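You operate a simulated robot arm through the tools that you are given. There is no shell and no other tool.

Carry out the task below with a simulated two-armed robot. There is one attempt and no reset: what you move stays moved.

TASK
Check the red sensor at 200 C in well 2 and rack it by its reading.
Fine: its plastic handle stays cool; over 5 C off the block heat goes in the red rack, else the green; switch the sensor tester off after.

Only the result counts: the job must be done as asked and must still hold three seconds after the hand-in. Knocking over, shifting, dropping, spilling or breaking anything else fails it.

THE ROBOT
Two 7-joint arms with two-finger parallel grippers on one trunk that stands fixed in place. Base frame: the origin is at the foot of the trunk, x ahead of it, y to its left, z up; the work surface is at about z = 0.95. Readings come in m, degrees, newtons and seconds.
The left shoulder is at [0.071, 0.156, 1.18], the right one opposite. Each reaches about 1.231 m from its shoulder. Payload 3.91 kg a hand.
The TCP of each hand is the grasp point between the finger pads, 0.03 m short of the fingertips. In the tool frame z runs along the fingers and y along their closing line. The gripper opens to 0.11 m. The fingers are 0.02 m wide and 0.01 m thick; the gripper's body (0.048 by 0.112 m) begins 0.055 m behind the TCP.
Orientation is that of the tool frame in the base frame, as a unit quaternion [x, y, z, w]. With the fingers straight down and closing along the base's y, the tool's x points along the base's -x, its y along +y and its z along -z.

THE INTERFACE
- The arms move only by the tool servo_tool. It takes "left_deltas", "right_deltas" or both (then of equal length, played together; a hand with none holds still); each is a list of rows, each an object of numbers (a shift or turn left out is 0, a gripper value left out holds the last): "ax", "ay", "az": the turn, a rotation vector about the base's x, y, z in degrees; "tx", "ty", "tz": the shift along the base's x, y, z in m; "fingers": the finger opening in m, from 0 to 0.11. In form: [{"ax": .., "ay": .., "az": .., "tx": .., "ty": .., "tz": .., "fingers": ..}, ...]. A call has 1 to 20 rows; each row shifts and turns the commanded pose from where the row before left it. Each row takes 0.2 s and may step no farther than 0.05 m and 8.6 degrees from the row before; otherwise, or with a gripper value out of range, the whole call is refused. A pose out of reach is approached as far as the arm can. The call stops where the force on the tool passes 40 N (or 10 N more than at its start, if that is more) or the arm is blocked; 0.2 s more then pass. The fingers move at their own pace (about 0.108 m/s each) and stop on an object; they squeeze with about 36 N. The grip force told is the motor's: it shows also when the fingers shut on nothing. Time passes only in rows, and 0.2 s behind the last, so rows that do not move let the fingers close. The reply holds the time, the measured pose of the TCP, the force on the tool along the base axes, the opening and the grip force, in the units named above and with some noise, with the torque about the TCP (base axes, N m) and any sound that the robot's microphone picked up, and new pictures: "show" is both (left out), scene, wrist or none (wrist: the cameras of the hands that moved).
- Cameras (640 x 400 px; columns grow to the right, rows downward): "scene" is now at [0.1333, -0.0478, 1.43]; the picture's right is [-0.49, -0.87, 0.00], its down [-0.30, 0.17, -0.94] and it looks along [0.82, -0.46, -0.34] (base axes); focal length 297 px, centre (320, 200). "left" rides on the left gripper at [0.072, -0.017, -0.103] in its tool frame; the picture's right is [0.23, 0.97, 0.00], its down [-0.76, 0.18, -0.62] and it looks along [-0.61, 0.14, 0.78] (tool axes); focal length 222 px, centre (320, 200). "right" rides on the right gripper at [0.072, 0.017, -0.103] in its tool frame; the picture's right is [-0.23, 0.97, 0.00], its down [-0.76, -0.18, -0.62] and it looks along [-0.61, -0.14, 0.78] (tool axes); focal length 222 px, centre (320, 200). There is no depth. A picture from a camera that has moved, and an enlarged one, comes with that camera's place and axes in the base frame and with its lens.
- move_column(by): slides the trunk up (or, below 0, down) by that many m; the arms and the scene camera ride with it, the base frame stays. It gives what a move gives, with no picture.
- head_to(pan, tilt): turns the head with the scene camera to pan (to the left, within 86 degrees either way) and tilt (down, from -29 to 69), counted from straight ahead of the robot. It gives what a move gives, and a new picture of the scene camera.
- enlarge(camera, box): a new picture of the part [left, top, right, bottom] of that camera's present view, enlarged. No time passes.
- finish_job(): hands the job in; it is judged then, once.

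Places have to be worked out from the pictures, the camera data and where the tool is seen. Open the grippers and draw the arms clear of the work before you hand the job in, unless the task says otherwise.

The tools are called after "Emit:" by a JSON object that holds its "fn" and its "kwargs". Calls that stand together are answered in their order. servo_tool: Moves the arms, as the interface text tells. Its arguments: {"type":"object","properties":{"left_deltas":{"type":"array","items":{"type":"object","properties":{"ax":{"type":"number"},"ay":{"type":"number"},"az":{"type":"number"},"tx":{"type":"number"},"ty":{"type":"number"},"tz":{"type":"number"},"fingers":{"type":"number"}}}},"right_deltas":{"type":"array","items":{"type":"object","properties":{"ax":{"type":"number"},"ay":{"type":"number"},"az":{"type":"number"},"tx":{"type":"number"},"ty":{"type":"number"},"tz":{"type":"number"},"fingers":{"type":"number"}}}},"show":{"type":"string","enum":["both","scene","wrist","none"]}},"required":[]} The other tools are called the same way: move_column (by) moves the trunk up or down; head_to (pan, tilt) turns the head that bears the scene camera; enlarge (camera, box) takes an enlarged picture of a part of a camera's view; finish_job () hands the job in.

At the start:

```text
clock: 0.0
left_tool_pos: [0.7913, -0.0107, 1.3752]
left_orientation: [0.0, 1.0, 0.0, -0.001]
left_ft_force: [0.1, 0.6, -0.3]
left_moment: [0.0, -0.01, -0.01]
left_gripper_width: 0.11
left_finger_force: 0.0
right_tool_pos: [0.508, -0.6713, 1.4068]
right_orientation: [0.0, 1.0, 0.0, 0.0]
right_ft_force: [0.7, -0.9, -0.4]
right_moment: [0.01, 0.0, 0.03]
right_gripper_width: 0.1098
right_finger_force: 0.1
trunk travel left (down, up): [-0.625, 0.315]
head pan, tilt (commanded): [-29.4, 20.0]
```

scene: 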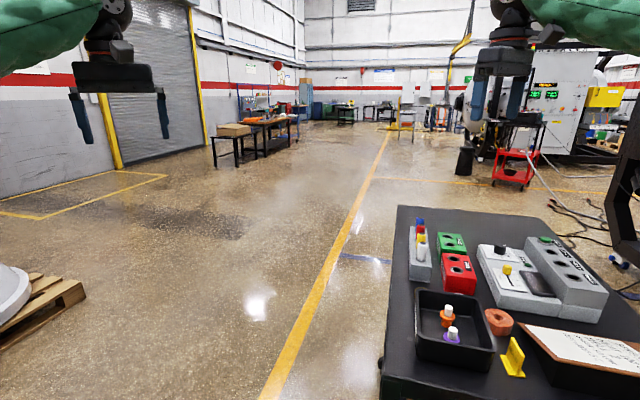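
right: 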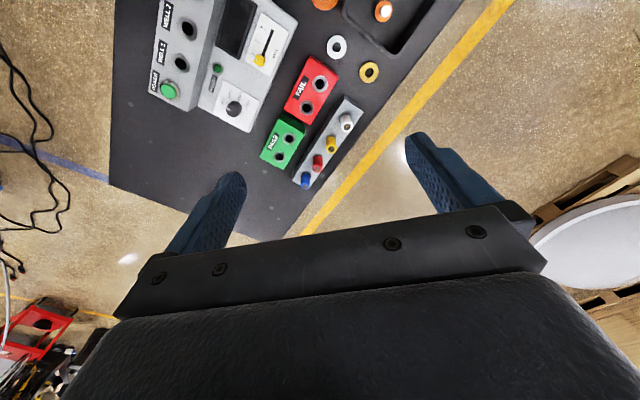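
left: 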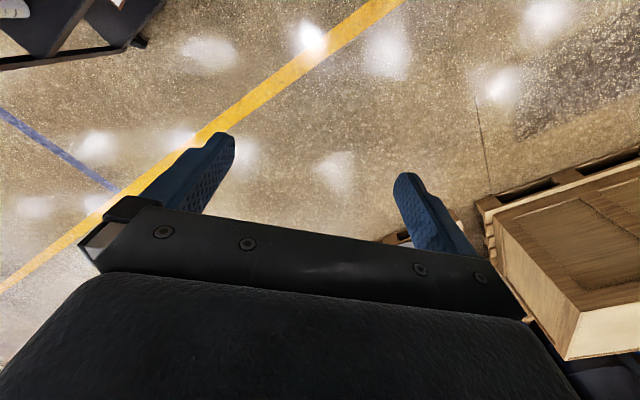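

The bench sits to the right front of the robot with a sensor rack, green/red racks, a tester with a knob, slider and display, and a block with wells. I'll look closer at it before moving.

Emit:
{"fn": "enlarge", "kwargs": {"camera": "scene", "box": [380, 200, 640, 400]}}

Emit:
{"fn": "enlarge", "kwargs": {"camera": "right", "box": [120, 0, 400, 200]}}

```text
2.00 times, centred on (510, 300) of scene
camera zoom: at [0.1333, -0.0478, 1.43], right [-0.49, -0.87, 0.0], down [-0.3, 0.17, -0.94], along [0.82, -0.46, -0.34], focal length 594 px, centre (-60, 0)
```

zoom: 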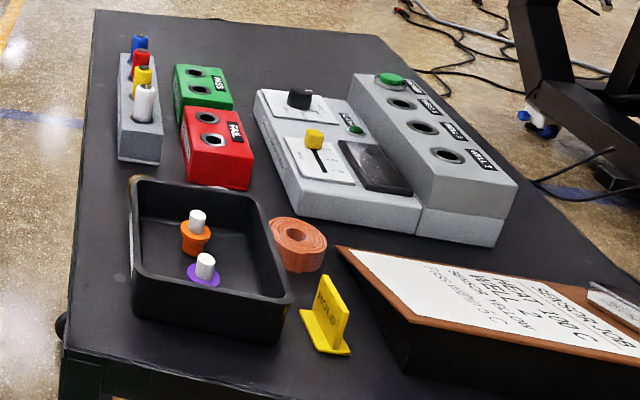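

```text
2.00 times, centred on (260, 100) of right
camera zoom: at [0.4349, -0.6533, 1.5107], right [0.23, 0.97, 0.0], down [0.76, -0.18, 0.62], along [0.61, -0.14, -0.78], focal length 444 px, centre (440, 400)
```

zoom: 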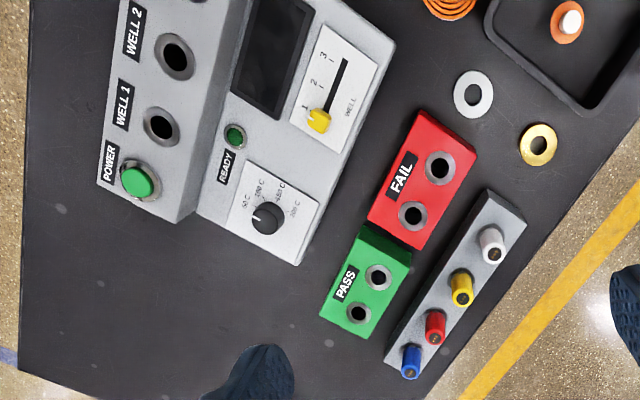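

I see a note on a clipboard, wells 1–3, power button, temperature knob, well slider and READY lamp. I'll turn the head down toward the bench to read everything.

Emit:
{"fn": "head_to", "kwargs": {"pan": -45, "tilt": 38}}

```text
clock: 0.8
left_tool_pos: [0.7913, -0.0115, 1.3747]
left_orientation: [0.001, 1.0, 0.0, 0.0]
left_ft_force: [0.4, 0.3, 0.8]
left_moment: [0.01, -0.02, -0.01]
left_gripper_width: 0.11
left_finger_force: 0.1
right_tool_pos: [0.5075, -0.6711, 1.4074]
right_orientation: [0.0, 1.0, -0.001, 0.0]
right_ft_force: [-1.1, -0.7, -0.2]
right_moment: [0.04, -0.01, -0.01]
right_gripper_width: 0.1101
right_finger_force: 0.1
trunk travel left (down, up): [-0.625, 0.315]
head pan, tilt (commanded): [-45.0, 38.0]
camera scene: at [0.1133, -0.063, 1.4016], right [-0.71, -0.71, 0.0], down [-0.44, 0.43, -0.79], along [0.56, -0.56, -0.62], focal length 297 px, centre (320, 200)
```

scene: 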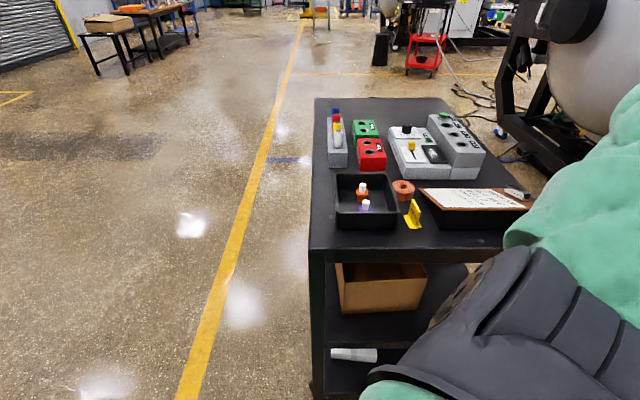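

The whole bench is visible now; I'll enlarge it to read the note and the controls.

Emit:
{"fn": "enlarge", "kwargs": {"camera": "scene", "box": [310, 90, 540, 235]}}

Emit:
{"fn": "enlarge", "kwargs": {"camera": "scene", "box": [410, 170, 540, 245]}}

Emit:
{"fn": "enlarge", "kwargs": {"camera": "scene", "box": [380, 100, 490, 190]}}

Emit:
{"fn": "enlarge", "kwargs": {"camera": "right", "box": [190, 0, 310, 140]}}

```text
2.76 times, centred on (425, 162) of scene
camera zoom: at [0.1133, -0.063, 1.4016], right [-0.71, -0.71, 0.0], down [-0.44, 0.43, -0.79], along [0.56, -0.56, -0.62], focal length 819 px, centre (30, 303)
```

zoom: 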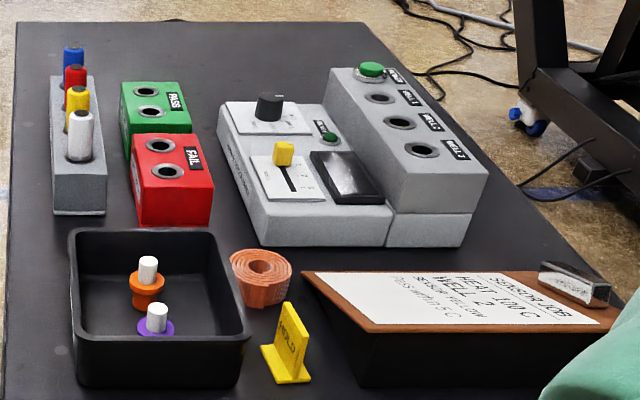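

```text
4.92 times, centred on (475, 208) of scene
camera zoom: at [0.1133, -0.063, 1.4016], right [-0.71, -0.71, 0.0], down [-0.44, 0.43, -0.79], along [0.56, -0.56, -0.62], focal length 1462 px, centre (-443, 163)
```

zoom: 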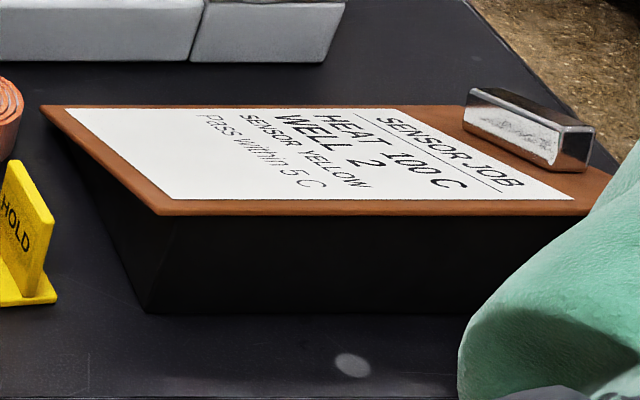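

```text
4.44 times, centred on (435, 145) of scene
camera zoom: at [0.1133, -0.063, 1.4016], right [-0.71, -0.71, 0.0], down [-0.44, 0.43, -0.79], along [0.56, -0.56, -0.62], focal length 1319 px, centre (-191, 444)
```

zoom: 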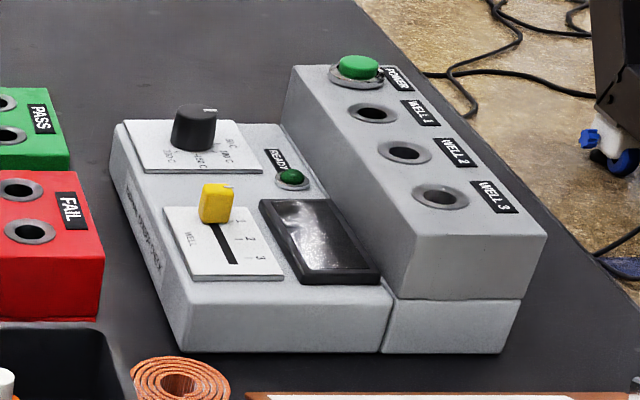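

```text
2.86 times, centred on (250, 70) of right
camera zoom: at [0.4349, -0.6533, 1.5107], right [0.23, 0.97, 0.0], down [0.76, -0.18, 0.62], along [0.61, -0.14, -0.78], focal length 635 px, centre (520, 571)
```

zoom: 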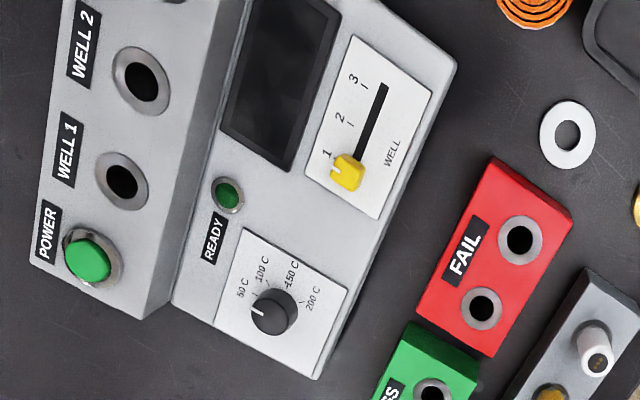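

The note (yellow, 100 C) disagrees with the task; I follow the task: red sensor, 200 C, well 2. The bench is turned about 45°, so I'll yaw the right gripper by -45° and bring its camera over the tester for a closer look.

Emit:
{"fn": "servo_tool", "kwargs": {"right_deltas": [{"az": -7.5, "tx": -0.03, "ty": -0.01, "tz": -0.008}, {"az": -7.5, "tx": -0.03, "ty": -0.01, "tz": -0.008}, {"az": -7.5, "tx": -0.03, "ty": -0.01, "tz": -0.008}, {"az": -7.5, "tx": -0.03, "ty": -0.01, "tz": -0.008}, {"az": -7.5, "tx": -0.03, "ty": -0.01, "tz": -0.008}, {"az": -7.5, "tx": -0.03, "ty": -0.01, "tz": -0.008}, {}, {}], "show": "both"}}

```text
clock: 2.6
left_tool_pos: [0.7894, -0.0119, 1.3749]
left_orientation: [0.0, 1.0, 0.0, 0.0]
left_ft_force: [0.3, -0.2, 0.0]
left_moment: [0.03, -0.01, -0.01]
left_gripper_width: 0.1099
left_finger_force: 0.1
right_tool_pos: [0.3273, -0.7304, 1.358]
right_orientation: [0.383, 0.924, -0.001, 0.0]
right_ft_force: [0.2, 0.2, 0.4]
right_moment: [-0.01, 0.05, 0.01]
right_gripper_width: 0.11
right_finger_force: 0.0
trunk travel left (down, up): [-0.625, 0.315]
head pan, tilt (commanded): [-45.0, 38.0]
camera scene: at [0.1125, -0.063, 1.4016], right [-0.71, -0.71, 0.0], down [-0.44, 0.44, -0.79], along [0.56, -0.56, -0.62], focal length 297 px, centre (320, 200)
camera right: at [0.2874, -0.6674, 1.4631], right [0.85, 0.53, 0.0], down [0.41, -0.66, 0.62], along [0.33, -0.53, -0.78], focal length 222 px, centre (320, 200)
```

scene: 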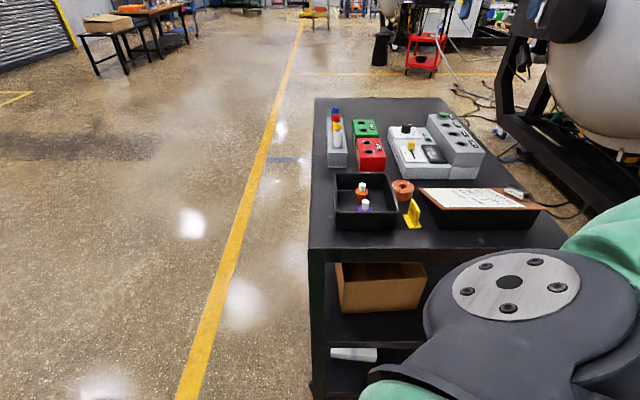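
right: 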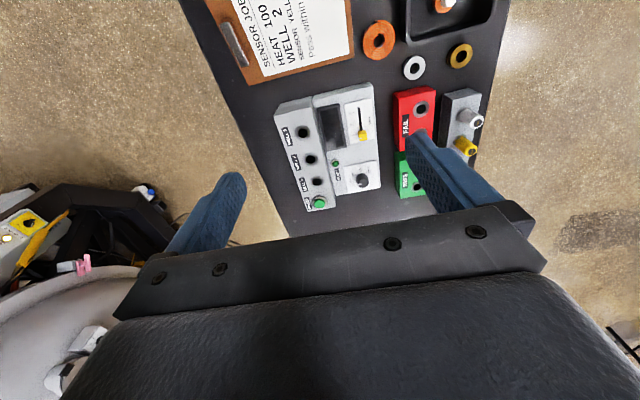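

From here the gripper camera looks down on the tester and racks. I'll enlarge for precise positions.

Emit:
{"fn": "enlarge", "kwargs": {"camera": "right", "box": [265, 75, 395, 215]}}

Emit:
{"fn": "enlarge", "kwargs": {"camera": "right", "box": [360, 0, 510, 210]}}

Emit:
{"fn": "enlarge", "kwargs": {"camera": "right", "box": [200, 0, 370, 90]}}

```text
2.86 times, centred on (330, 145) of right
camera zoom: at [0.2874, -0.6674, 1.4631], right [0.85, 0.53, 0.0], down [0.41, -0.66, 0.62], along [0.33, -0.53, -0.78], focal length 635 px, centre (291, 357)
```

zoom: 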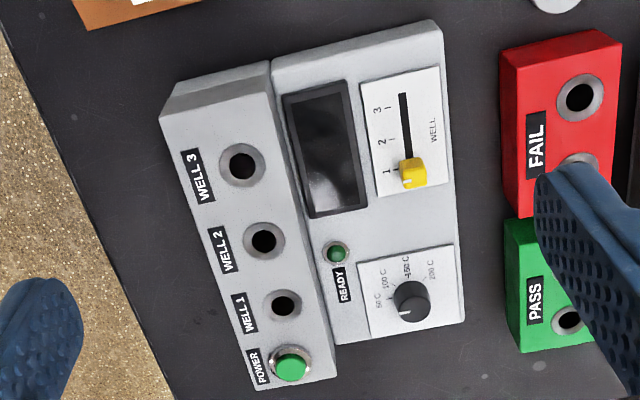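

```text
1.90 times, centred on (435, 105) of right
camera zoom: at [0.2874, -0.6674, 1.4631], right [0.85, 0.53, 0.0], down [0.41, -0.66, 0.62], along [0.33, -0.53, -0.78], focal length 423 px, centre (101, 381)
```

zoom: 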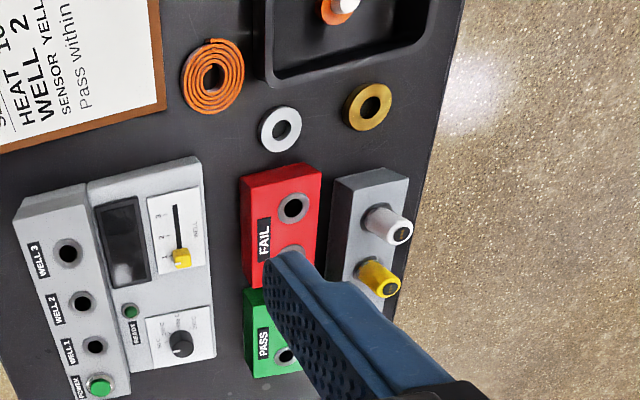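

```text
3.76 times, centred on (285, 45) of right
camera zoom: at [0.2874, -0.6674, 1.4631], right [0.85, 0.53, 0.0], down [0.41, -0.66, 0.62], along [0.33, -0.53, -0.78], focal length 836 px, centre (452, 784)
```

zoom: 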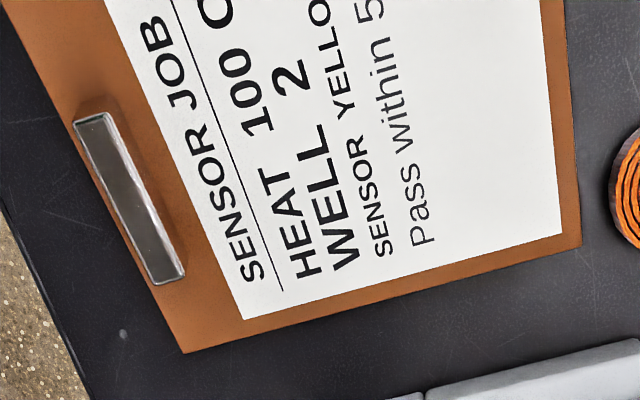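

The racks and tester are clear: slider at 1, knob near 50 C, display dark. To keep the elbow well above the bench I'll raise the trunk a bit first.

Emit:
{"fn": "move_column", "kwargs": {"by": 0.2}}

Emit:
{"fn": "head_to", "kwargs": {"pan": -52, "tilt": 45}}

```text
clock: 4.8
left_tool_pos: [0.7921, -0.0108, 1.5743]
left_orientation: [0.0, 1.0, 0.0, -0.001]
left_ft_force: [-1.0, -0.4, -0.3]
left_moment: [0.01, -0.03, -0.04]
left_gripper_width: 0.1099
left_finger_force: 0.1
right_tool_pos: [0.328, -0.7309, 1.5582]
right_orientation: [0.382, 0.924, 0.0, 0.0]
right_ft_force: [0.2, -0.1, -0.1]
right_moment: [-0.02, 0.02, -0.03]
right_gripper_width: 0.1101
right_finger_force: 0.2
trunk travel left (down, up): [-0.825, 0.115]
head pan, tilt (commanded): [-45.0, 38.0]
```

```text
clock: 5.5
left_tool_pos: [0.7913, -0.0107, 1.5739]
left_orientation: [0.0, 1.0, 0.001, 0.001]
left_ft_force: [0.7, 0.3, -0.1]
left_moment: [0.04, -0.06, -0.01]
left_gripper_width: 0.1098
left_finger_force: 0.0
right_tool_pos: [0.3285, -0.7307, 1.5594]
right_orientation: [0.383, 0.924, 0.0, 0.0]
right_ft_force: [0.1, 0.0, 0.4]
right_moment: [-0.01, 0.02, 0.02]
right_gripper_width: 0.1099
right_finger_force: 0.1
trunk travel left (down, up): [-0.825, 0.115]
head pan, tilt (commanded): [-52.0, 45.0]
camera scene: at [0.1023, -0.0662, 1.5913], right [-0.79, -0.62, 0.0], down [-0.44, 0.56, -0.71], along [0.44, -0.56, -0.71], focal length 297 px, centre (320, 200)
```

scene: 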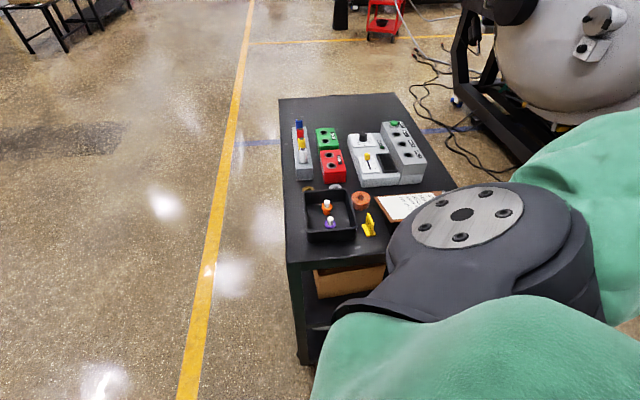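

The elbow now sits above the bench. Next I bring the closed right gripper above the power button (estimated around [0.466, -0.955, 1.05]).

Emit:
{"fn": "servo_tool", "kwargs": {"right_deltas": [{"tx": 0.0138, "ty": -0.0224, "tz": -0.0359, "fingers": 0.0}, {"tx": 0.0138, "ty": -0.0224, "tz": -0.0359}, {"tx": 0.0138, "ty": -0.0224, "tz": -0.0359}, {"tx": 0.0138, "ty": -0.0224, "tz": -0.0359}, {"tx": 0.0138, "ty": -0.0224, "tz": -0.0359}, {"tx": 0.0138, "ty": -0.0224, "tz": -0.0359}, {"tx": 0.0138, "ty": -0.0224, "tz": -0.0359}, {"tx": 0.0138, "ty": -0.0224, "tz": -0.0359}, {"tx": 0.0138, "ty": -0.0224, "tz": -0.0359}, {"tx": 0.0138, "ty": -0.0224, "tz": -0.0359}, {}, {}], "show": "both"}}

```text
clock: 8.1
left_tool_pos: [0.7907, -0.0115, 1.5744]
left_orientation: [-0.001, 1.0, 0.0, 0.001]
left_ft_force: [-0.1, -0.2, 0.9]
left_moment: [-0.02, 0.0, -0.03]
left_gripper_width: 0.1099
left_finger_force: 0.1
right_tool_pos: [0.4672, -0.9544, 1.2004]
right_orientation: [0.383, 0.924, 0.0, 0.0]
right_ft_force: [0.0, 0.6, -0.2]
right_moment: [0.0, 0.01, 0.0]
right_gripper_width: 0.0
right_finger_force: 36.0
trunk travel left (down, up): [-0.825, 0.115]
head pan, tilt (commanded): [-52.0, 45.0]
camera scene: at [0.1021, -0.0657, 1.5913], right [-0.79, -0.62, 0.0], down [-0.44, 0.56, -0.71], along [0.44, -0.56, -0.71], focal length 297 px, centre (320, 200)
camera right: at [0.4275, -0.8909, 1.3045], right [0.85, 0.53, 0.0], down [0.41, -0.66, 0.62], along [0.33, -0.53, -0.78], focal length 222 px, centre (320, 200)
```

scene: 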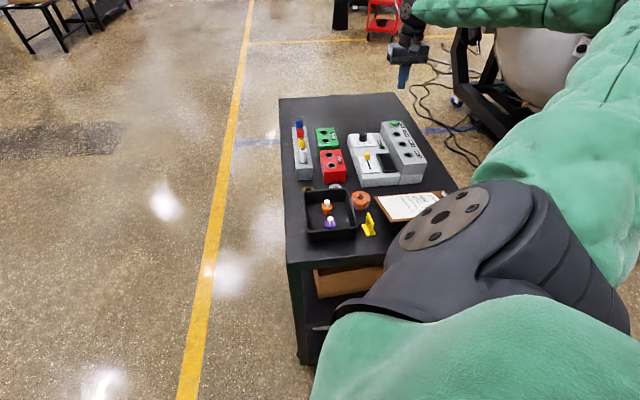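
right: 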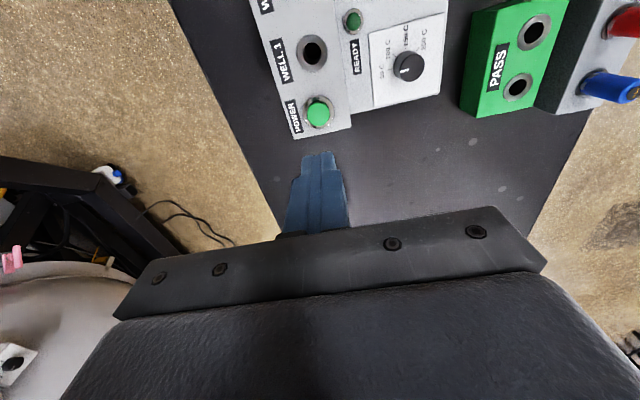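

The closed fingertips show near (320,158) and the power button near (319,114). I'll enlarge to refine the button location and see the knob's scale.

Emit:
{"fn": "enlarge", "kwargs": {"camera": "right", "box": [260, 0, 460, 180]}}

```text
2.22 times, centred on (360, 90) of right
camera zoom: at [0.4275, -0.8909, 1.3045], right [0.85, 0.53, 0.0], down [0.41, -0.66, 0.62], along [0.33, -0.53, -0.78], focal length 494 px, centre (231, 444)
```

zoom: 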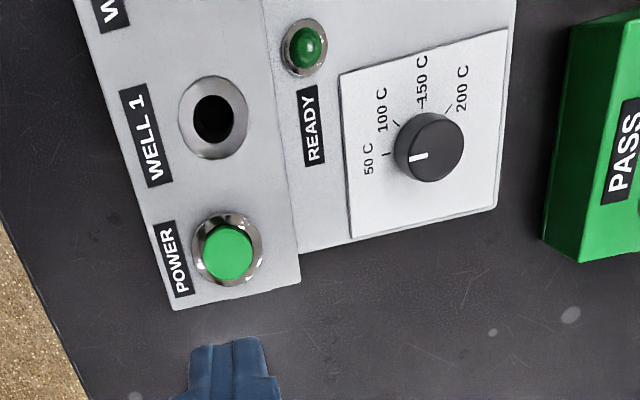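

From two views the button top is near [0.470, -0.963, 1.041], and the knob scale works out to 45° steps with 50→200 C being about -135° about z. I'll descend over the button, stopping about 2 cm above.

Emit:
{"fn": "servo_tool", "kwargs": {"right_deltas": [{"tx": 0.0013, "ty": -0.0042, "tz": -0.035}, {"tx": 0.0013, "ty": -0.0042, "tz": -0.035}, {"tz": -0.035}, {}, {}], "show": "wrist"}}

```text
clock: 9.3
left_tool_pos: [0.7906, -0.0117, 1.5743]
left_orientation: [0.0, 1.0, 0.0, -0.001]
left_ft_force: [0.5, -0.1, 0.6]
left_moment: [0.05, 0.01, 0.0]
left_gripper_width: 0.1099
left_finger_force: 0.0
right_tool_pos: [0.4705, -0.9625, 1.0954]
right_orientation: [0.382, 0.924, 0.001, 0.0]
right_ft_force: [-0.8, -0.4, -0.2]
right_moment: [0.02, -0.04, -0.01]
right_gripper_width: 0.0
right_finger_force: 35.9
trunk travel left (down, up): [-0.825, 0.115]
head pan, tilt (commanded): [-52.0, 45.0]
camera right: at [0.4301, -0.8993, 1.1988], right [0.85, 0.53, 0.0], down [0.41, -0.66, 0.62], along [0.33, -0.53, -0.78], focal length 222 px, centre (320, 200)
```

right: 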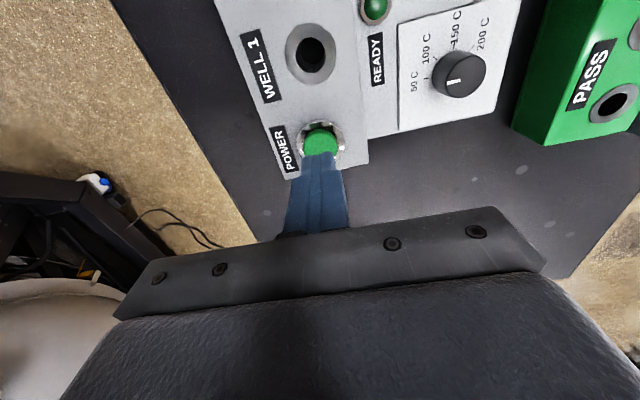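

The button is right under the closed tips. I'll press down in small steps while watching the force.

Emit:
{"fn": "servo_tool", "kwargs": {"right_deltas": [{"tz": -0.006}, {"tz": -0.006}, {"tz": -0.004}, {"tz": -0.003}, {"tz": -0.003}, {"tz": -0.002}], "show": "wrist"}}

```text
clock: 10.7
left_tool_pos: [0.7907, -0.0095, 1.5749]
left_orientation: [0.0, 1.0, 0.0, 0.0]
left_ft_force: [-0.2, 0.2, 0.5]
left_moment: [0.02, -0.01, -0.02]
left_gripper_width: 0.11
left_finger_force: 0.1
right_tool_pos: [0.4687, -0.9628, 1.0724]
right_orientation: [0.382, 0.924, 0.0, 0.001]
right_ft_force: [1.8, -3.7, 12.0]
right_moment: [-0.07, -0.05, -0.04]
right_gripper_width: 0.0
right_finger_force: 35.8
trunk travel left (down, up): [-0.825, 0.115]
head pan, tilt (commanded): [-52.0, 45.0]
heard: click
camera right: at [0.4289, -0.8994, 1.1763], right [0.85, 0.53, 0.0], down [0.41, -0.66, 0.62], along [0.33, -0.53, -0.78], focal length 222 px, centre (320, 200)
```

right: 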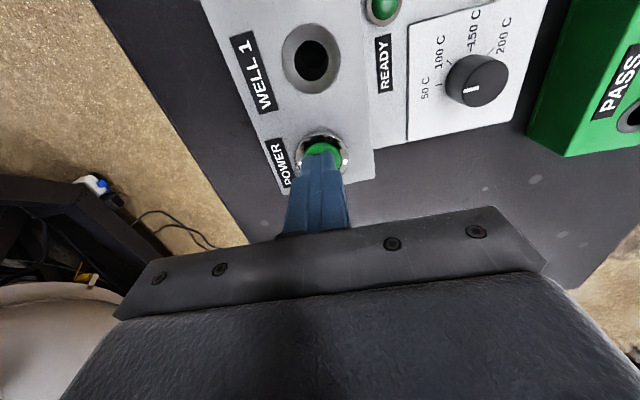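

A click was heard at about 12 N, so the button was pressed. I'll lift off and move back to see the display.

Emit:
{"fn": "servo_tool", "kwargs": {"right_deltas": [{"tz": 0.02}, {"tz": 0.04}, {"tz": 0.04, "tx": -0.01, "ty": 0.01}, {"tz": 0.04, "tx": -0.01, "ty": 0.01}, {}], "show": "both"}}

```text
clock: 11.9
left_tool_pos: [0.7909, -0.0124, 1.5749]
left_orientation: [0.0, 1.0, 0.0, -0.001]
left_ft_force: [-0.8, 0.0, 0.0]
left_moment: [0.01, 0.01, -0.01]
left_gripper_width: 0.1097
left_finger_force: 0.0
right_tool_pos: [0.4487, -0.9426, 1.2094]
right_orientation: [0.383, 0.924, 0.001, -0.001]
right_ft_force: [-0.1, 1.0, 0.4]
right_moment: [-0.01, 0.02, 0.04]
right_gripper_width: 0.0
right_finger_force: 36.2
trunk travel left (down, up): [-0.825, 0.115]
head pan, tilt (commanded): [-52.0, 45.0]
camera scene: at [0.1031, -0.0668, 1.5912], right [-0.79, -0.62, 0.0], down [-0.44, 0.56, -0.71], along [0.43, -0.56, -0.71], focal length 297 px, centre (320, 200)
camera right: at [0.4093, -0.88, 1.3141], right [0.85, 0.53, 0.0], down [0.41, -0.66, 0.62], along [0.33, -0.53, -0.78], focal length 222 px, centre (320, 200)
```

scene: 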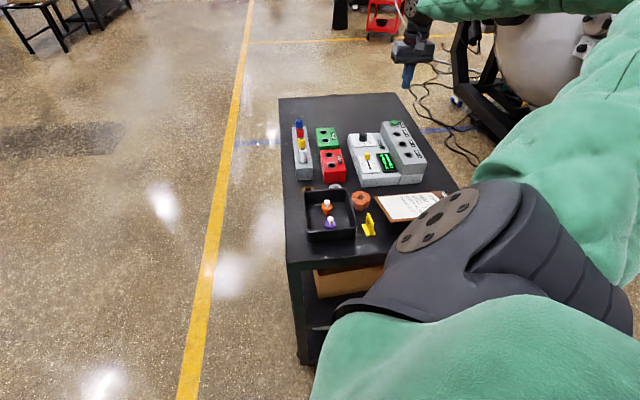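
right: 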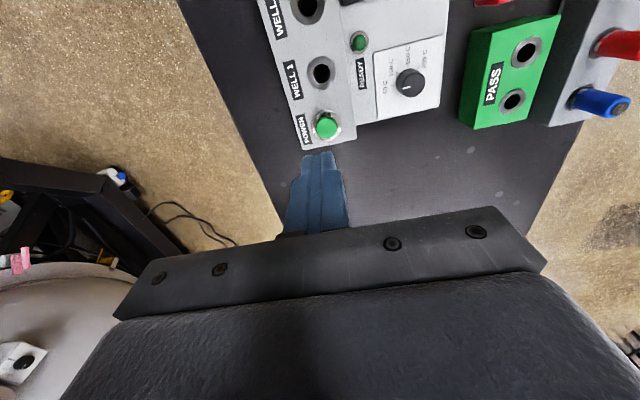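

The display has come on. I'll enlarge it in the scene view.

Emit:
{"fn": "enlarge", "kwargs": {"camera": "scene", "box": [340, 110, 435, 195]}}

Emit:
{"fn": "enlarge", "kwargs": {"camera": "scene", "box": [370, 145, 405, 175]}}

Emit:
{"fn": "enlarge", "kwargs": {"camera": "right", "box": [360, 30, 450, 120]}}

```text
4.71 times, centred on (388, 152) of scene
camera zoom: at [0.1031, -0.0668, 1.5912], right [-0.79, -0.62, 0.0], down [-0.44, 0.56, -0.71], along [0.43, -0.56, -0.71], focal length 1397 px, centre (2, 424)
```

zoom: 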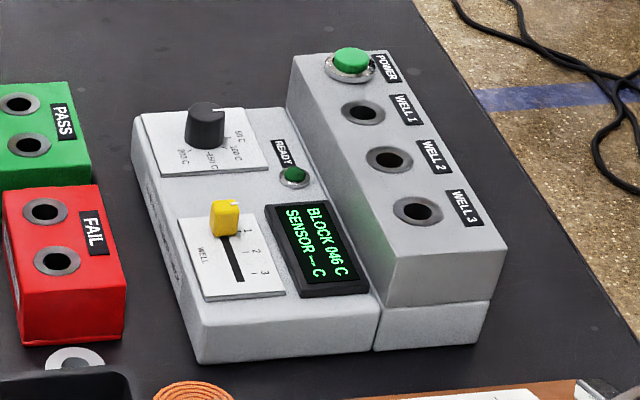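

```text
13.33 times, centred on (388, 160) of scene
camera zoom: at [0.1031, -0.0668, 1.5912], right [-0.79, -0.62, 0.0], down [-0.44, 0.56, -0.71], along [0.43, -0.56, -0.71], focal length 3958 px, centre (-580, 733)
```

zoom: 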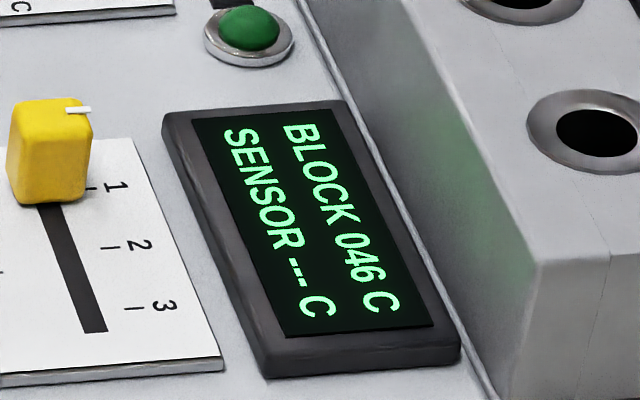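

```text
4.44 times, centred on (405, 75) of right
camera zoom: at [0.4093, -0.88, 1.3141], right [0.85, 0.53, 0.0], down [0.41, -0.66, 0.62], along [0.33, -0.53, -0.78], focal length 987 px, centre (-58, 756)
```

zoom: 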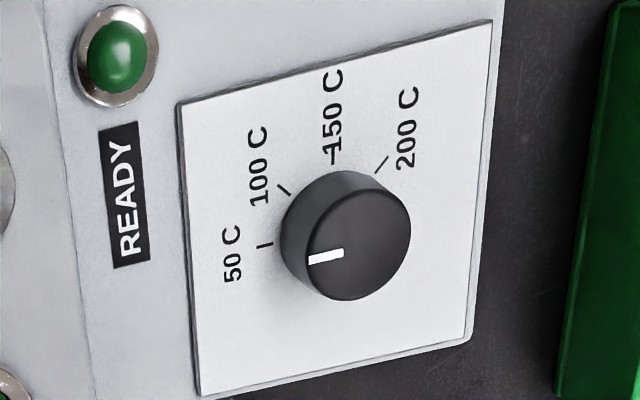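

The display reads BLOCK 046 C, SENSOR --- C, and the knob pointer sits at about 50 C. Next I go above the knob (about [0.536, -0.872], top near z 1.018), pre-turning the gripper by +55° so it can make one -135° turn.

Emit:
{"fn": "servo_tool", "kwargs": {"right_deltas": [{"az": 6.875, "tx": 0.0109, "ty": 0.0088, "tz": -0.0137, "fingers": 0.06}, {"az": 6.875, "tx": 0.0109, "ty": 0.0088, "tz": -0.0137}, {"az": 6.875, "tx": 0.0109, "ty": 0.0088, "tz": -0.0137}, {"az": 6.875, "tx": 0.0109, "ty": 0.0088, "tz": -0.0137}, {"az": 6.875, "tx": 0.0109, "ty": 0.0088, "tz": -0.0137}, {"az": 6.875, "tx": 0.0109, "ty": 0.0088, "tz": -0.0137}, {"az": 6.875, "tx": 0.0109, "ty": 0.0088, "tz": -0.0137}, {"az": 6.875, "tx": 0.0109, "ty": 0.0088, "tz": -0.0137}, {}, {}], "show": "both"}}

```text
clock: 14.1
left_tool_pos: [0.791, -0.0103, 1.5749]
left_orientation: [0.0, 1.0, 0.0, 0.0]
left_ft_force: [0.2, -0.4, 0.5]
left_moment: [0.03, -0.05, -0.01]
left_gripper_width: 0.1097
left_finger_force: 0.0
right_tool_pos: [0.536, -0.8724, 1.1019]
right_orientation: [-0.088, 0.996, 0.0, 0.0]
right_ft_force: [0.4, -0.6, 1.4]
right_moment: [0.01, 0.01, -0.01]
right_gripper_width: 0.0601
right_finger_force: 0.0
trunk travel left (down, up): [-0.825, 0.115]
head pan, tilt (commanded): [-52.0, 45.0]
camera scene: at [0.1023, -0.0661, 1.5913], right [-0.79, -0.62, 0.0], down [-0.44, 0.56, -0.71], along [0.43, -0.56, -0.71], focal length 297 px, centre (320, 200)
camera right: at [0.461, -0.8683, 1.2054], right [0.05, 1.0, 0.0], down [0.78, -0.04, 0.62], along [0.62, -0.03, -0.78], focal length 222 px, centre (320, 200)
```

scene: 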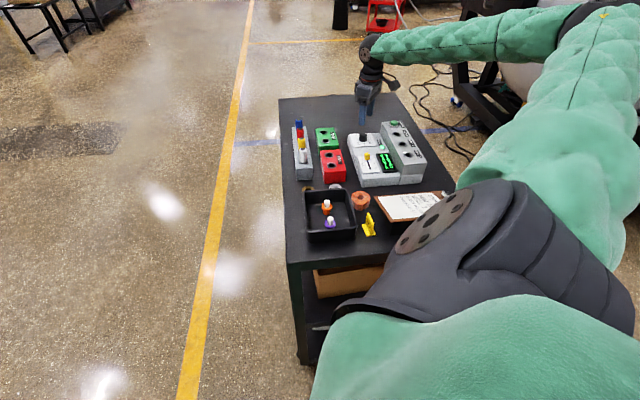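
right: 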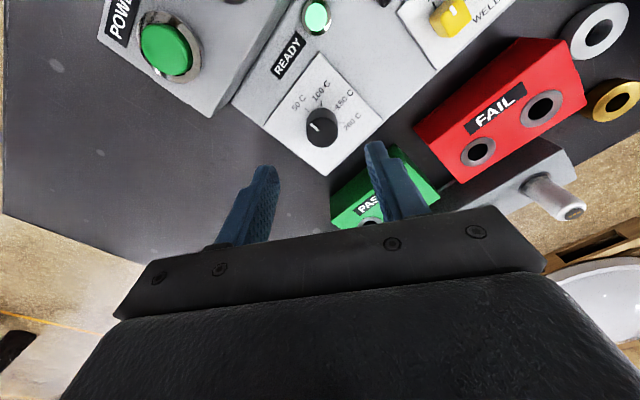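

READY is lit at 50 C and the knob lies under the open fingers. I'll enlarge to check alignment before lowering.

Emit:
{"fn": "enlarge", "kwargs": {"camera": "right", "box": [220, 60, 420, 220]}}

Emit:
{"fn": "enlarge", "kwargs": {"camera": "scene", "box": [330, 80, 430, 190]}}

```text
2.50 times, centred on (320, 140) of right
camera zoom: at [0.461, -0.8683, 1.2054], right [0.05, 1.0, 0.0], down [0.78, -0.04, 0.62], along [0.62, -0.03, -0.78], focal length 555 px, centre (320, 350)
```

zoom: 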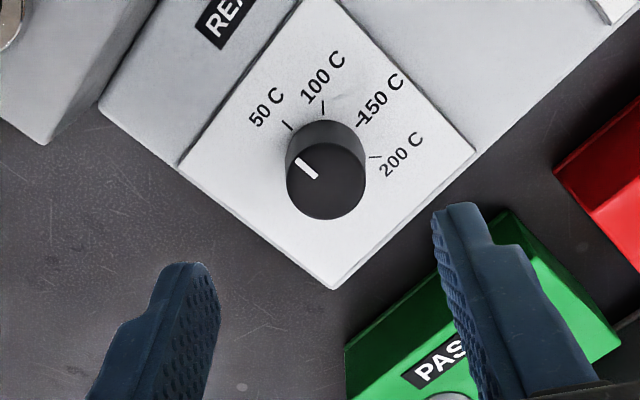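

```text
3.64 times, centred on (380, 135) of scene
camera zoom: at [0.1023, -0.0661, 1.5913], right [-0.79, -0.62, 0.0], down [-0.44, 0.56, -0.71], along [0.43, -0.56, -0.71], focal length 1080 px, centre (102, 436)
```

zoom: 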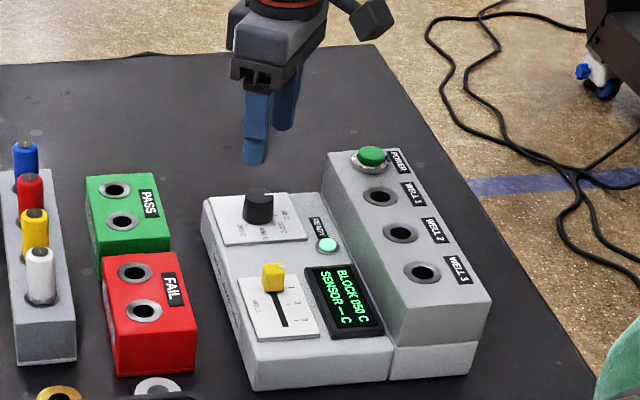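

The knob top is 2 mm off to +y. I'll shift 2 mm, lower so the tips are about 6 mm above the plate, and then close on the knob.

Emit:
{"fn": "servo_tool", "kwargs": {"right_deltas": [{"ty": 0.0018, "tz": -0.03}, {"tz": -0.02}, {"tz": -0.01}, {"tz": -0.005}, {}], "show": "wrist"}}

```text
clock: 15.3
left_tool_pos: [0.7913, -0.0123, 1.573]
left_orientation: [0.0, 1.0, 0.0, 0.0]
left_ft_force: [-0.9, -0.1, -0.1]
left_moment: [0.0, 0.01, 0.01]
left_gripper_width: 0.1102
left_finger_force: 0.1
right_tool_pos: [0.5366, -0.8708, 1.036]
right_orientation: [-0.087, 0.996, 0.0, 0.0]
right_ft_force: [0.1, 0.3, 0.3]
right_moment: [0.01, 0.01, 0.04]
right_gripper_width: 0.06
right_finger_force: 0.1
trunk travel left (down, up): [-0.825, 0.115]
head pan, tilt (commanded): [-52.0, 45.0]
camera right: at [0.4614, -0.8668, 1.1402], right [0.05, 1.0, 0.0], down [0.78, -0.04, 0.62], along [0.62, -0.03, -0.78], focal length 222 px, centre (320, 200)
```

right: 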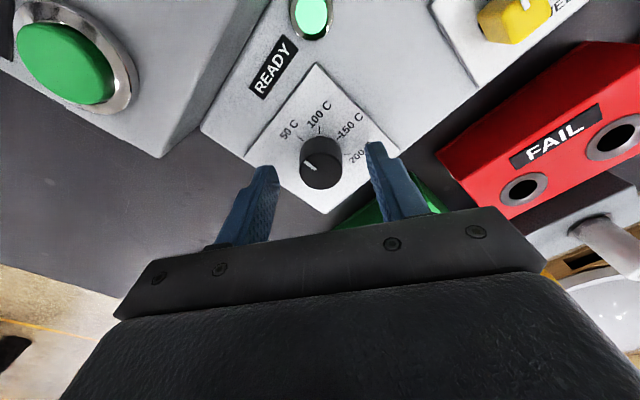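

The knob is centred between the fingers with no contact force. I'll close the fingers on it.

Emit:
{"fn": "servo_tool", "kwargs": {"right_deltas": [{"fingers": 0.0}, {}, {}], "show": "wrist"}}

```text
clock: 16.1
left_tool_pos: [0.7918, -0.0109, 1.5747]
left_orientation: [0.0, 1.0, 0.0, 0.0]
left_ft_force: [0.9, -0.7, 0.3]
left_moment: [-0.03, -0.02, 0.02]
left_gripper_width: 0.1101
left_finger_force: 0.2
right_tool_pos: [0.5355, -0.8692, 1.0356]
right_orientation: [-0.088, 0.996, 0.0, 0.0]
right_ft_force: [-1.3, 3.8, -0.8]
right_moment: [0.18, 0.0, 0.01]
right_gripper_width: 0.0281
right_finger_force: 44.8
trunk travel left (down, up): [-0.825, 0.115]
head pan, tilt (commanded): [-52.0, 45.0]
camera right: at [0.4614, -0.8664, 1.1404], right [0.05, 1.0, 0.0], down [0.78, -0.04, 0.62], along [0.62, -0.03, -0.78], focal length 222 px, centre (320, 200)
```

right: 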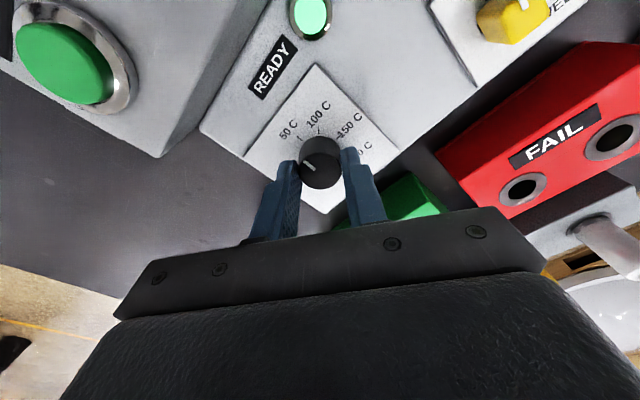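

The knob is gripped (0.028 m wide, about 4 N side load). I'll turn it -60° first and check that it follows.

Emit:
{"fn": "servo_tool", "kwargs": {"right_deltas": [{"az": -7.5}, {"az": -7.5}, {"az": -7.5}, {"az": -7.5}, {"az": -7.5}, {"az": -7.5}, {"az": -7.5}, {"az": -7.5}], "show": "both"}}

```text
clock: 17.9
left_tool_pos: [0.7914, -0.0097, 1.5748]
left_orientation: [0.001, 1.0, -0.001, -0.001]
left_ft_force: [0.9, 0.1, 0.0]
left_moment: [0.02, -0.05, -0.03]
left_gripper_width: 0.11
left_finger_force: 0.1
right_tool_pos: [0.5361, -0.8699, 1.0372]
right_orientation: [0.423, 0.906, 0.0, 0.001]
right_ft_force: [-2.1, 13.4, -4.9]
right_moment: [0.5, 0.0, -0.03]
right_gripper_width: 0.0283
right_finger_force: 45.0
trunk travel left (down, up): [-0.825, 0.115]
head pan, tilt (commanded): [-52.0, 45.0]
camera scene: at [0.1024, -0.0652, 1.5913], right [-0.79, -0.62, 0.0], down [-0.44, 0.56, -0.71], along [0.43, -0.56, -0.71], focal length 297 px, centre (320, 200)
camera right: at [0.5023, -0.8033, 1.1404], right [0.89, 0.45, 0.0], down [0.35, -0.7, 0.62], along [0.28, -0.56, -0.78], focal length 222 px, centre (320, 200)
```

scene: 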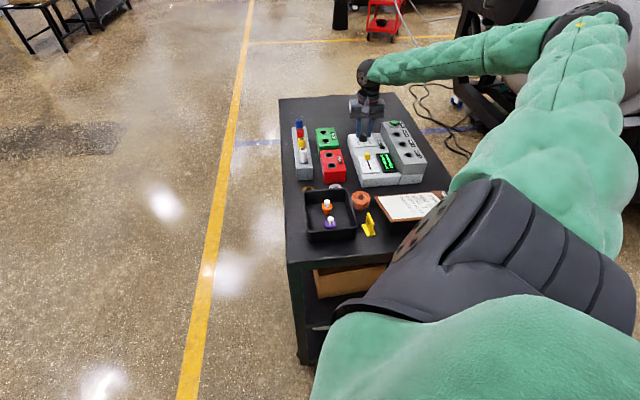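
right: 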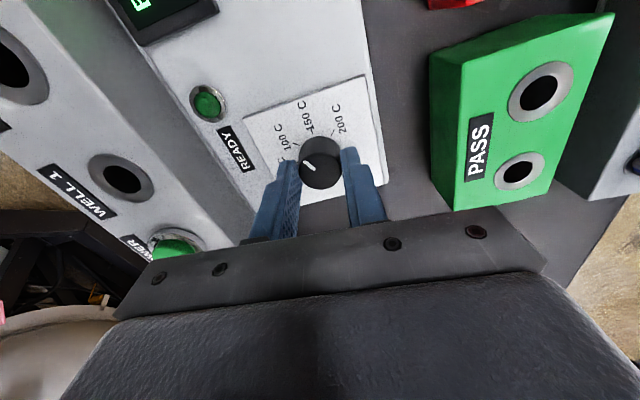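

The knob follows, and READY went dark. Side force grew to 13 N in +y, so I'll shift 1.5 mm that way while turning the remaining -75°.

Emit:
{"fn": "servo_tool", "kwargs": {"right_deltas": [{"az": -7.5, "ty": 0.001}, {"az": -7.5, "ty": 0.0005}, {"az": -7.5}, {"az": -7.5}, {"az": -7.5}], "show": "wrist"}}

```text
clock: 19.1
left_tool_pos: [0.791, -0.0107, 1.5746]
left_orientation: [0.0, 1.0, 0.0, -0.001]
left_ft_force: [-0.3, -0.5, 0.1]
left_moment: [0.03, 0.0, 0.02]
left_gripper_width: 0.1101
left_finger_force: 0.0
right_tool_pos: [0.5377, -0.8696, 1.0369]
right_orientation: [0.692, 0.722, 0.0, 0.0]
right_ft_force: [4.3, 1.2, -0.2]
right_moment: [-0.23, -0.14, 0.05]
right_gripper_width: 0.0281
right_finger_force: 44.7
trunk travel left (down, up): [-0.825, 0.115]
head pan, tilt (commanded): [-52.0, 45.0]
camera right: at [0.55, -0.7964, 1.1403], right [0.98, -0.19, 0.0], down [-0.15, -0.77, 0.62], along [-0.12, -0.61, -0.78], focal length 222 px, centre (320, 200)
```

right: 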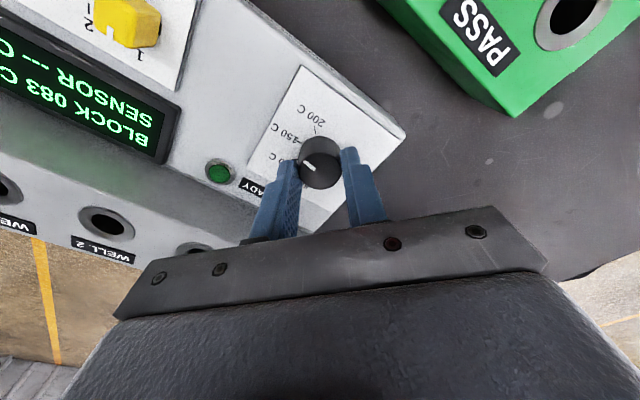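

Forces are low and the block is already at 83 C. I'll turn the remaining -37.5°.

Emit:
{"fn": "servo_tool", "kwargs": {"right_deltas": [{"az": -7.5}, {"az": -7.5}, {"az": -7.5}, {"az": -7.5}, {"az": -7.5}, {}], "show": "wrist"}}

```text
clock: 20.5
left_tool_pos: [0.792, -0.011, 1.5737]
left_orientation: [0.0, 1.0, 0.001, 0.0]
left_ft_force: [0.6, -0.7, -0.1]
left_moment: [0.0, 0.0, 0.01]
left_gripper_width: 0.1102
left_finger_force: 0.0
right_tool_pos: [0.5365, -0.8704, 1.0365]
right_orientation: [0.887, 0.463, 0.0, 0.0]
right_ft_force: [9.6, -5.4, 5.2]
right_moment: [-0.15, -0.34, 0.36]
right_gripper_width: 0.0283
right_finger_force: 45.0
trunk travel left (down, up): [-0.825, 0.115]
head pan, tilt (commanded): [-52.0, 45.0]
camera right: at [0.592, -0.82, 1.1403], right [0.67, -0.75, 0.0], down [-0.58, -0.52, 0.62], along [-0.46, -0.42, -0.78], focal length 222 px, centre (320, 200)
```

right: 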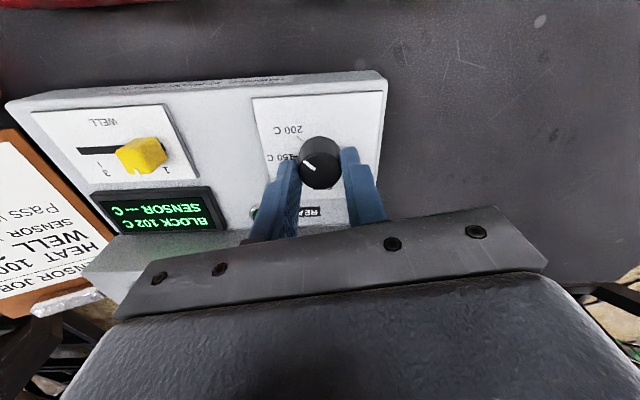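

I'll enlarge to see where the pointer sits against the scale.

Emit:
{"fn": "enlarge", "kwargs": {"camera": "right", "box": [240, 90, 400, 220]}}

```text
3.08 times, centred on (320, 155) of right
camera zoom: at [0.592, -0.82, 1.1403], right [0.67, -0.75, 0.0], down [-0.58, -0.52, 0.62], along [-0.46, -0.42, -0.78], focal length 684 px, centre (320, 338)
```

zoom: 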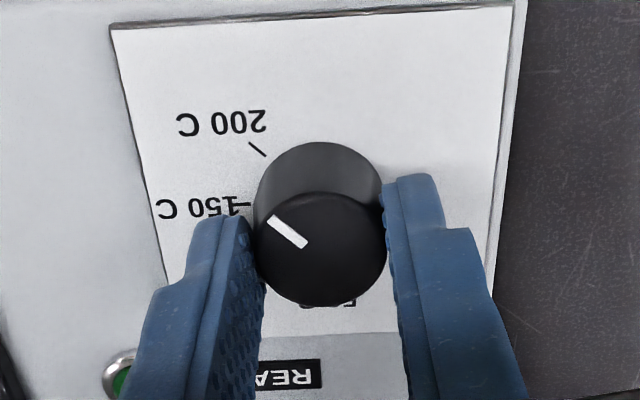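

The pointer is parallel to the 200 C tick within about 2°. I'll release the knob and rise straight up.

Emit:
{"fn": "servo_tool", "kwargs": {"right_deltas": [{"fingers": 0.06}, {}, {}, {"tz": 0.02}, {"tz": 0.04}, {"tz": 0.04}, {}], "show": "both"}}

```text
clock: 22.1
left_tool_pos: [0.7914, -0.0132, 1.5733]
left_orientation: [-0.001, 1.0, 0.0, -0.001]
left_ft_force: [-0.3, 0.0, -1.1]
left_moment: [0.01, -0.04, 0.03]
left_gripper_width: 0.1099
left_finger_force: 0.1
right_tool_pos: [0.5351, -0.8703, 1.1364]
right_orientation: [0.887, 0.463, 0.0, -0.002]
right_ft_force: [-0.3, -0.3, -0.1]
right_moment: [0.01, 0.0, 0.02]
right_gripper_width: 0.0597
right_finger_force: 0.0
trunk travel left (down, up): [-0.825, 0.115]
head pan, tilt (commanded): [-52.0, 45.0]
camera scene: at [0.1028, -0.0669, 1.5912], right [-0.79, -0.62, 0.0], down [-0.44, 0.56, -0.71], along [0.43, -0.56, -0.71], focal length 297 px, centre (320, 200)
camera right: at [0.5911, -0.8206, 1.2403], right [0.67, -0.74, 0.0], down [-0.58, -0.52, 0.62], along [-0.46, -0.42, -0.78], focal length 222 px, centre (320, 200)
```

scene: 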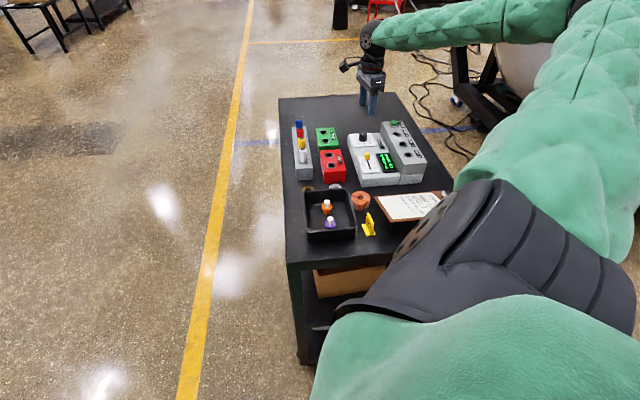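
right: 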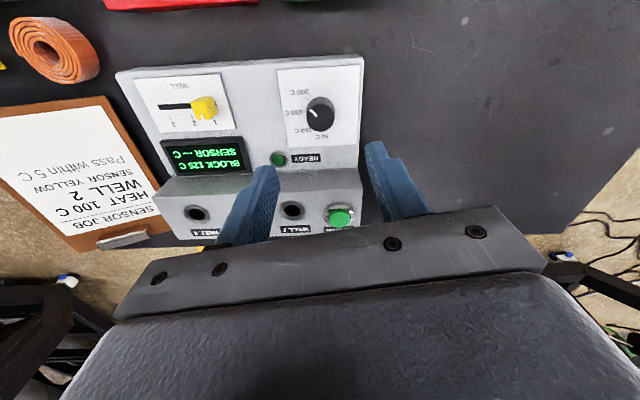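

Emit:
{"fn": "enlarge", "kwargs": {"camera": "right", "box": [120, 55, 360, 185]}}

Emit:
{"fn": "enlarge", "kwargs": {"camera": "scene", "box": [345, 125, 405, 190]}}

Emit:
{"fn": "enlarge", "kwargs": {"camera": "right", "box": [275, 60, 365, 150]}}

```text
2.67 times, centred on (240, 120) of right
camera zoom: at [0.5911, -0.8206, 1.2403], right [0.67, -0.74, 0.0], down [-0.58, -0.52, 0.62], along [-0.46, -0.42, -0.78], focal length 592 px, centre (533, 413)
```

zoom: 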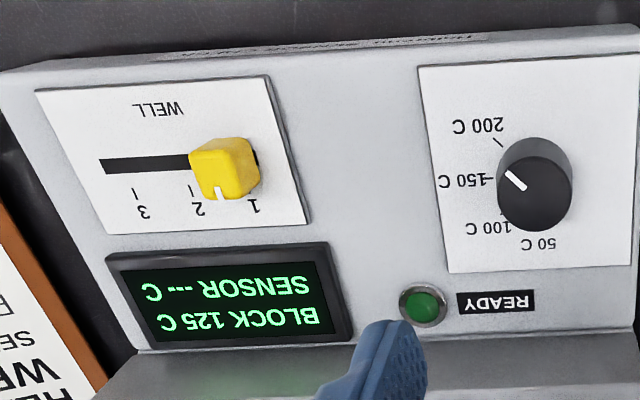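

```text
6.15 times, centred on (375, 158) of scene
camera zoom: at [0.1028, -0.0669, 1.5912], right [-0.79, -0.62, 0.0], down [-0.44, 0.56, -0.71], along [0.43, -0.56, -0.71], focal length 1827 px, centre (-18, 462)
```

zoom: 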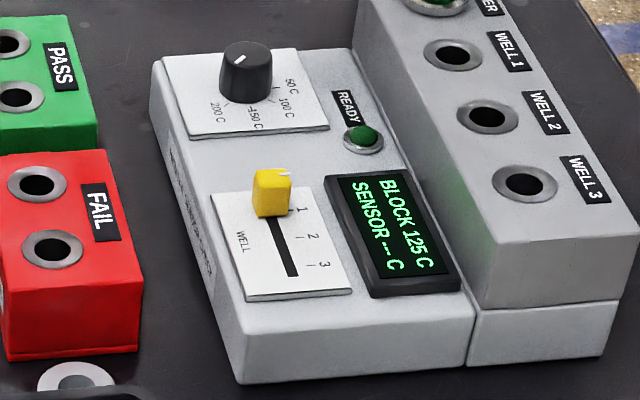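

```text
4.44 times, centred on (320, 105) of right
camera zoom: at [0.5911, -0.8206, 1.2403], right [0.67, -0.74, 0.0], down [-0.58, -0.52, 0.62], along [-0.46, -0.42, -0.78], focal length 987 px, centre (320, 622)
```

zoom: 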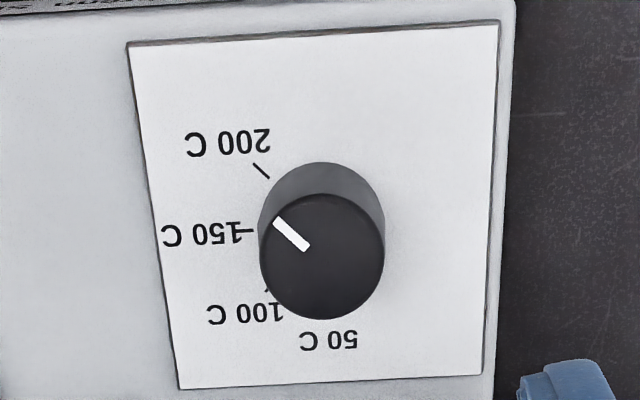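

The pointer is exactly parallel to the 200 C tick and the block is at 125 C and climbing. Next is the WELL slider: I'll move over it (about [0.46, -0.782]) with the fingers closing along the slot (yaw -135°).

Emit:
{"fn": "servo_tool", "kwargs": {"right_deltas": [{"az": -2.5, "tx": -0.0188, "ty": 0.022, "tz": 0.0}, {"az": -2.5, "tx": -0.0188, "ty": 0.022, "tz": 0.0}, {"az": -2.5, "tx": -0.0188, "ty": 0.022, "tz": 0.0}, {"az": -2.5, "tx": -0.0188, "ty": 0.022, "tz": -0.03}, {}, {}], "show": "both"}}

```text
clock: 23.5
left_tool_pos: [0.7913, -0.0115, 1.5745]
left_orientation: [0.0, 1.0, 0.0, 0.0]
left_ft_force: [0.5, -0.1, -0.5]
left_moment: [-0.02, 0.01, 0.0]
left_gripper_width: 0.1098
left_finger_force: 0.1
right_tool_pos: [0.4604, -0.782, 1.1058]
right_orientation: [0.924, 0.383, 0.0, 0.0]
right_ft_force: [-0.7, -0.1, -0.1]
right_moment: [-0.01, 0.0, -0.01]
right_gripper_width: 0.06
right_finger_force: 0.1
trunk travel left (down, up): [-0.825, 0.115]
head pan, tilt (commanded): [-52.0, 45.0]
camera scene: at [0.1021, -0.0661, 1.5913], right [-0.79, -0.62, 0.0], down [-0.44, 0.56, -0.71], along [0.43, -0.56, -0.71], focal length 297 px, centre (320, 200)
camera right: at [0.5232, -0.7425, 1.2096], right [0.53, -0.85, 0.0], down [-0.66, -0.41, 0.62], along [-0.53, -0.33, -0.78], focal length 222 px, centre (320, 200)
```

scene: 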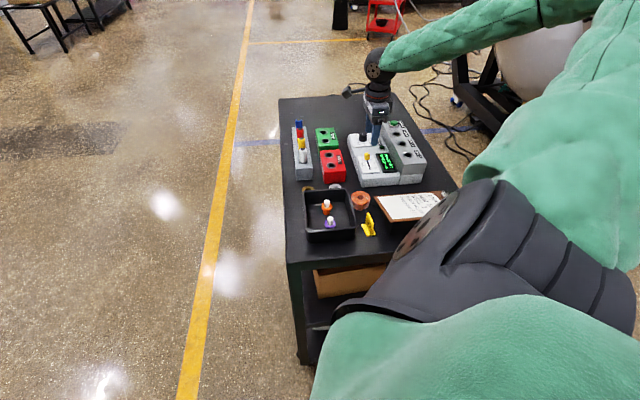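
right: 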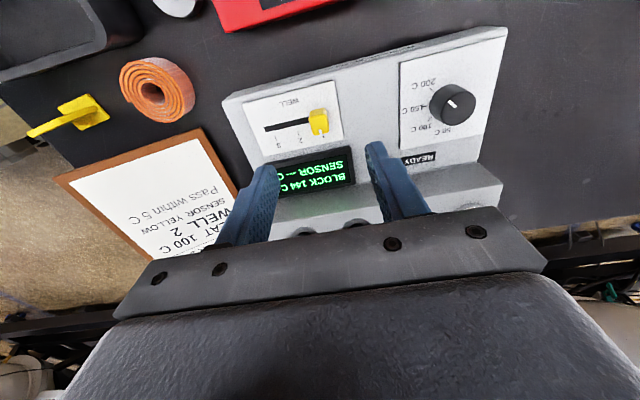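

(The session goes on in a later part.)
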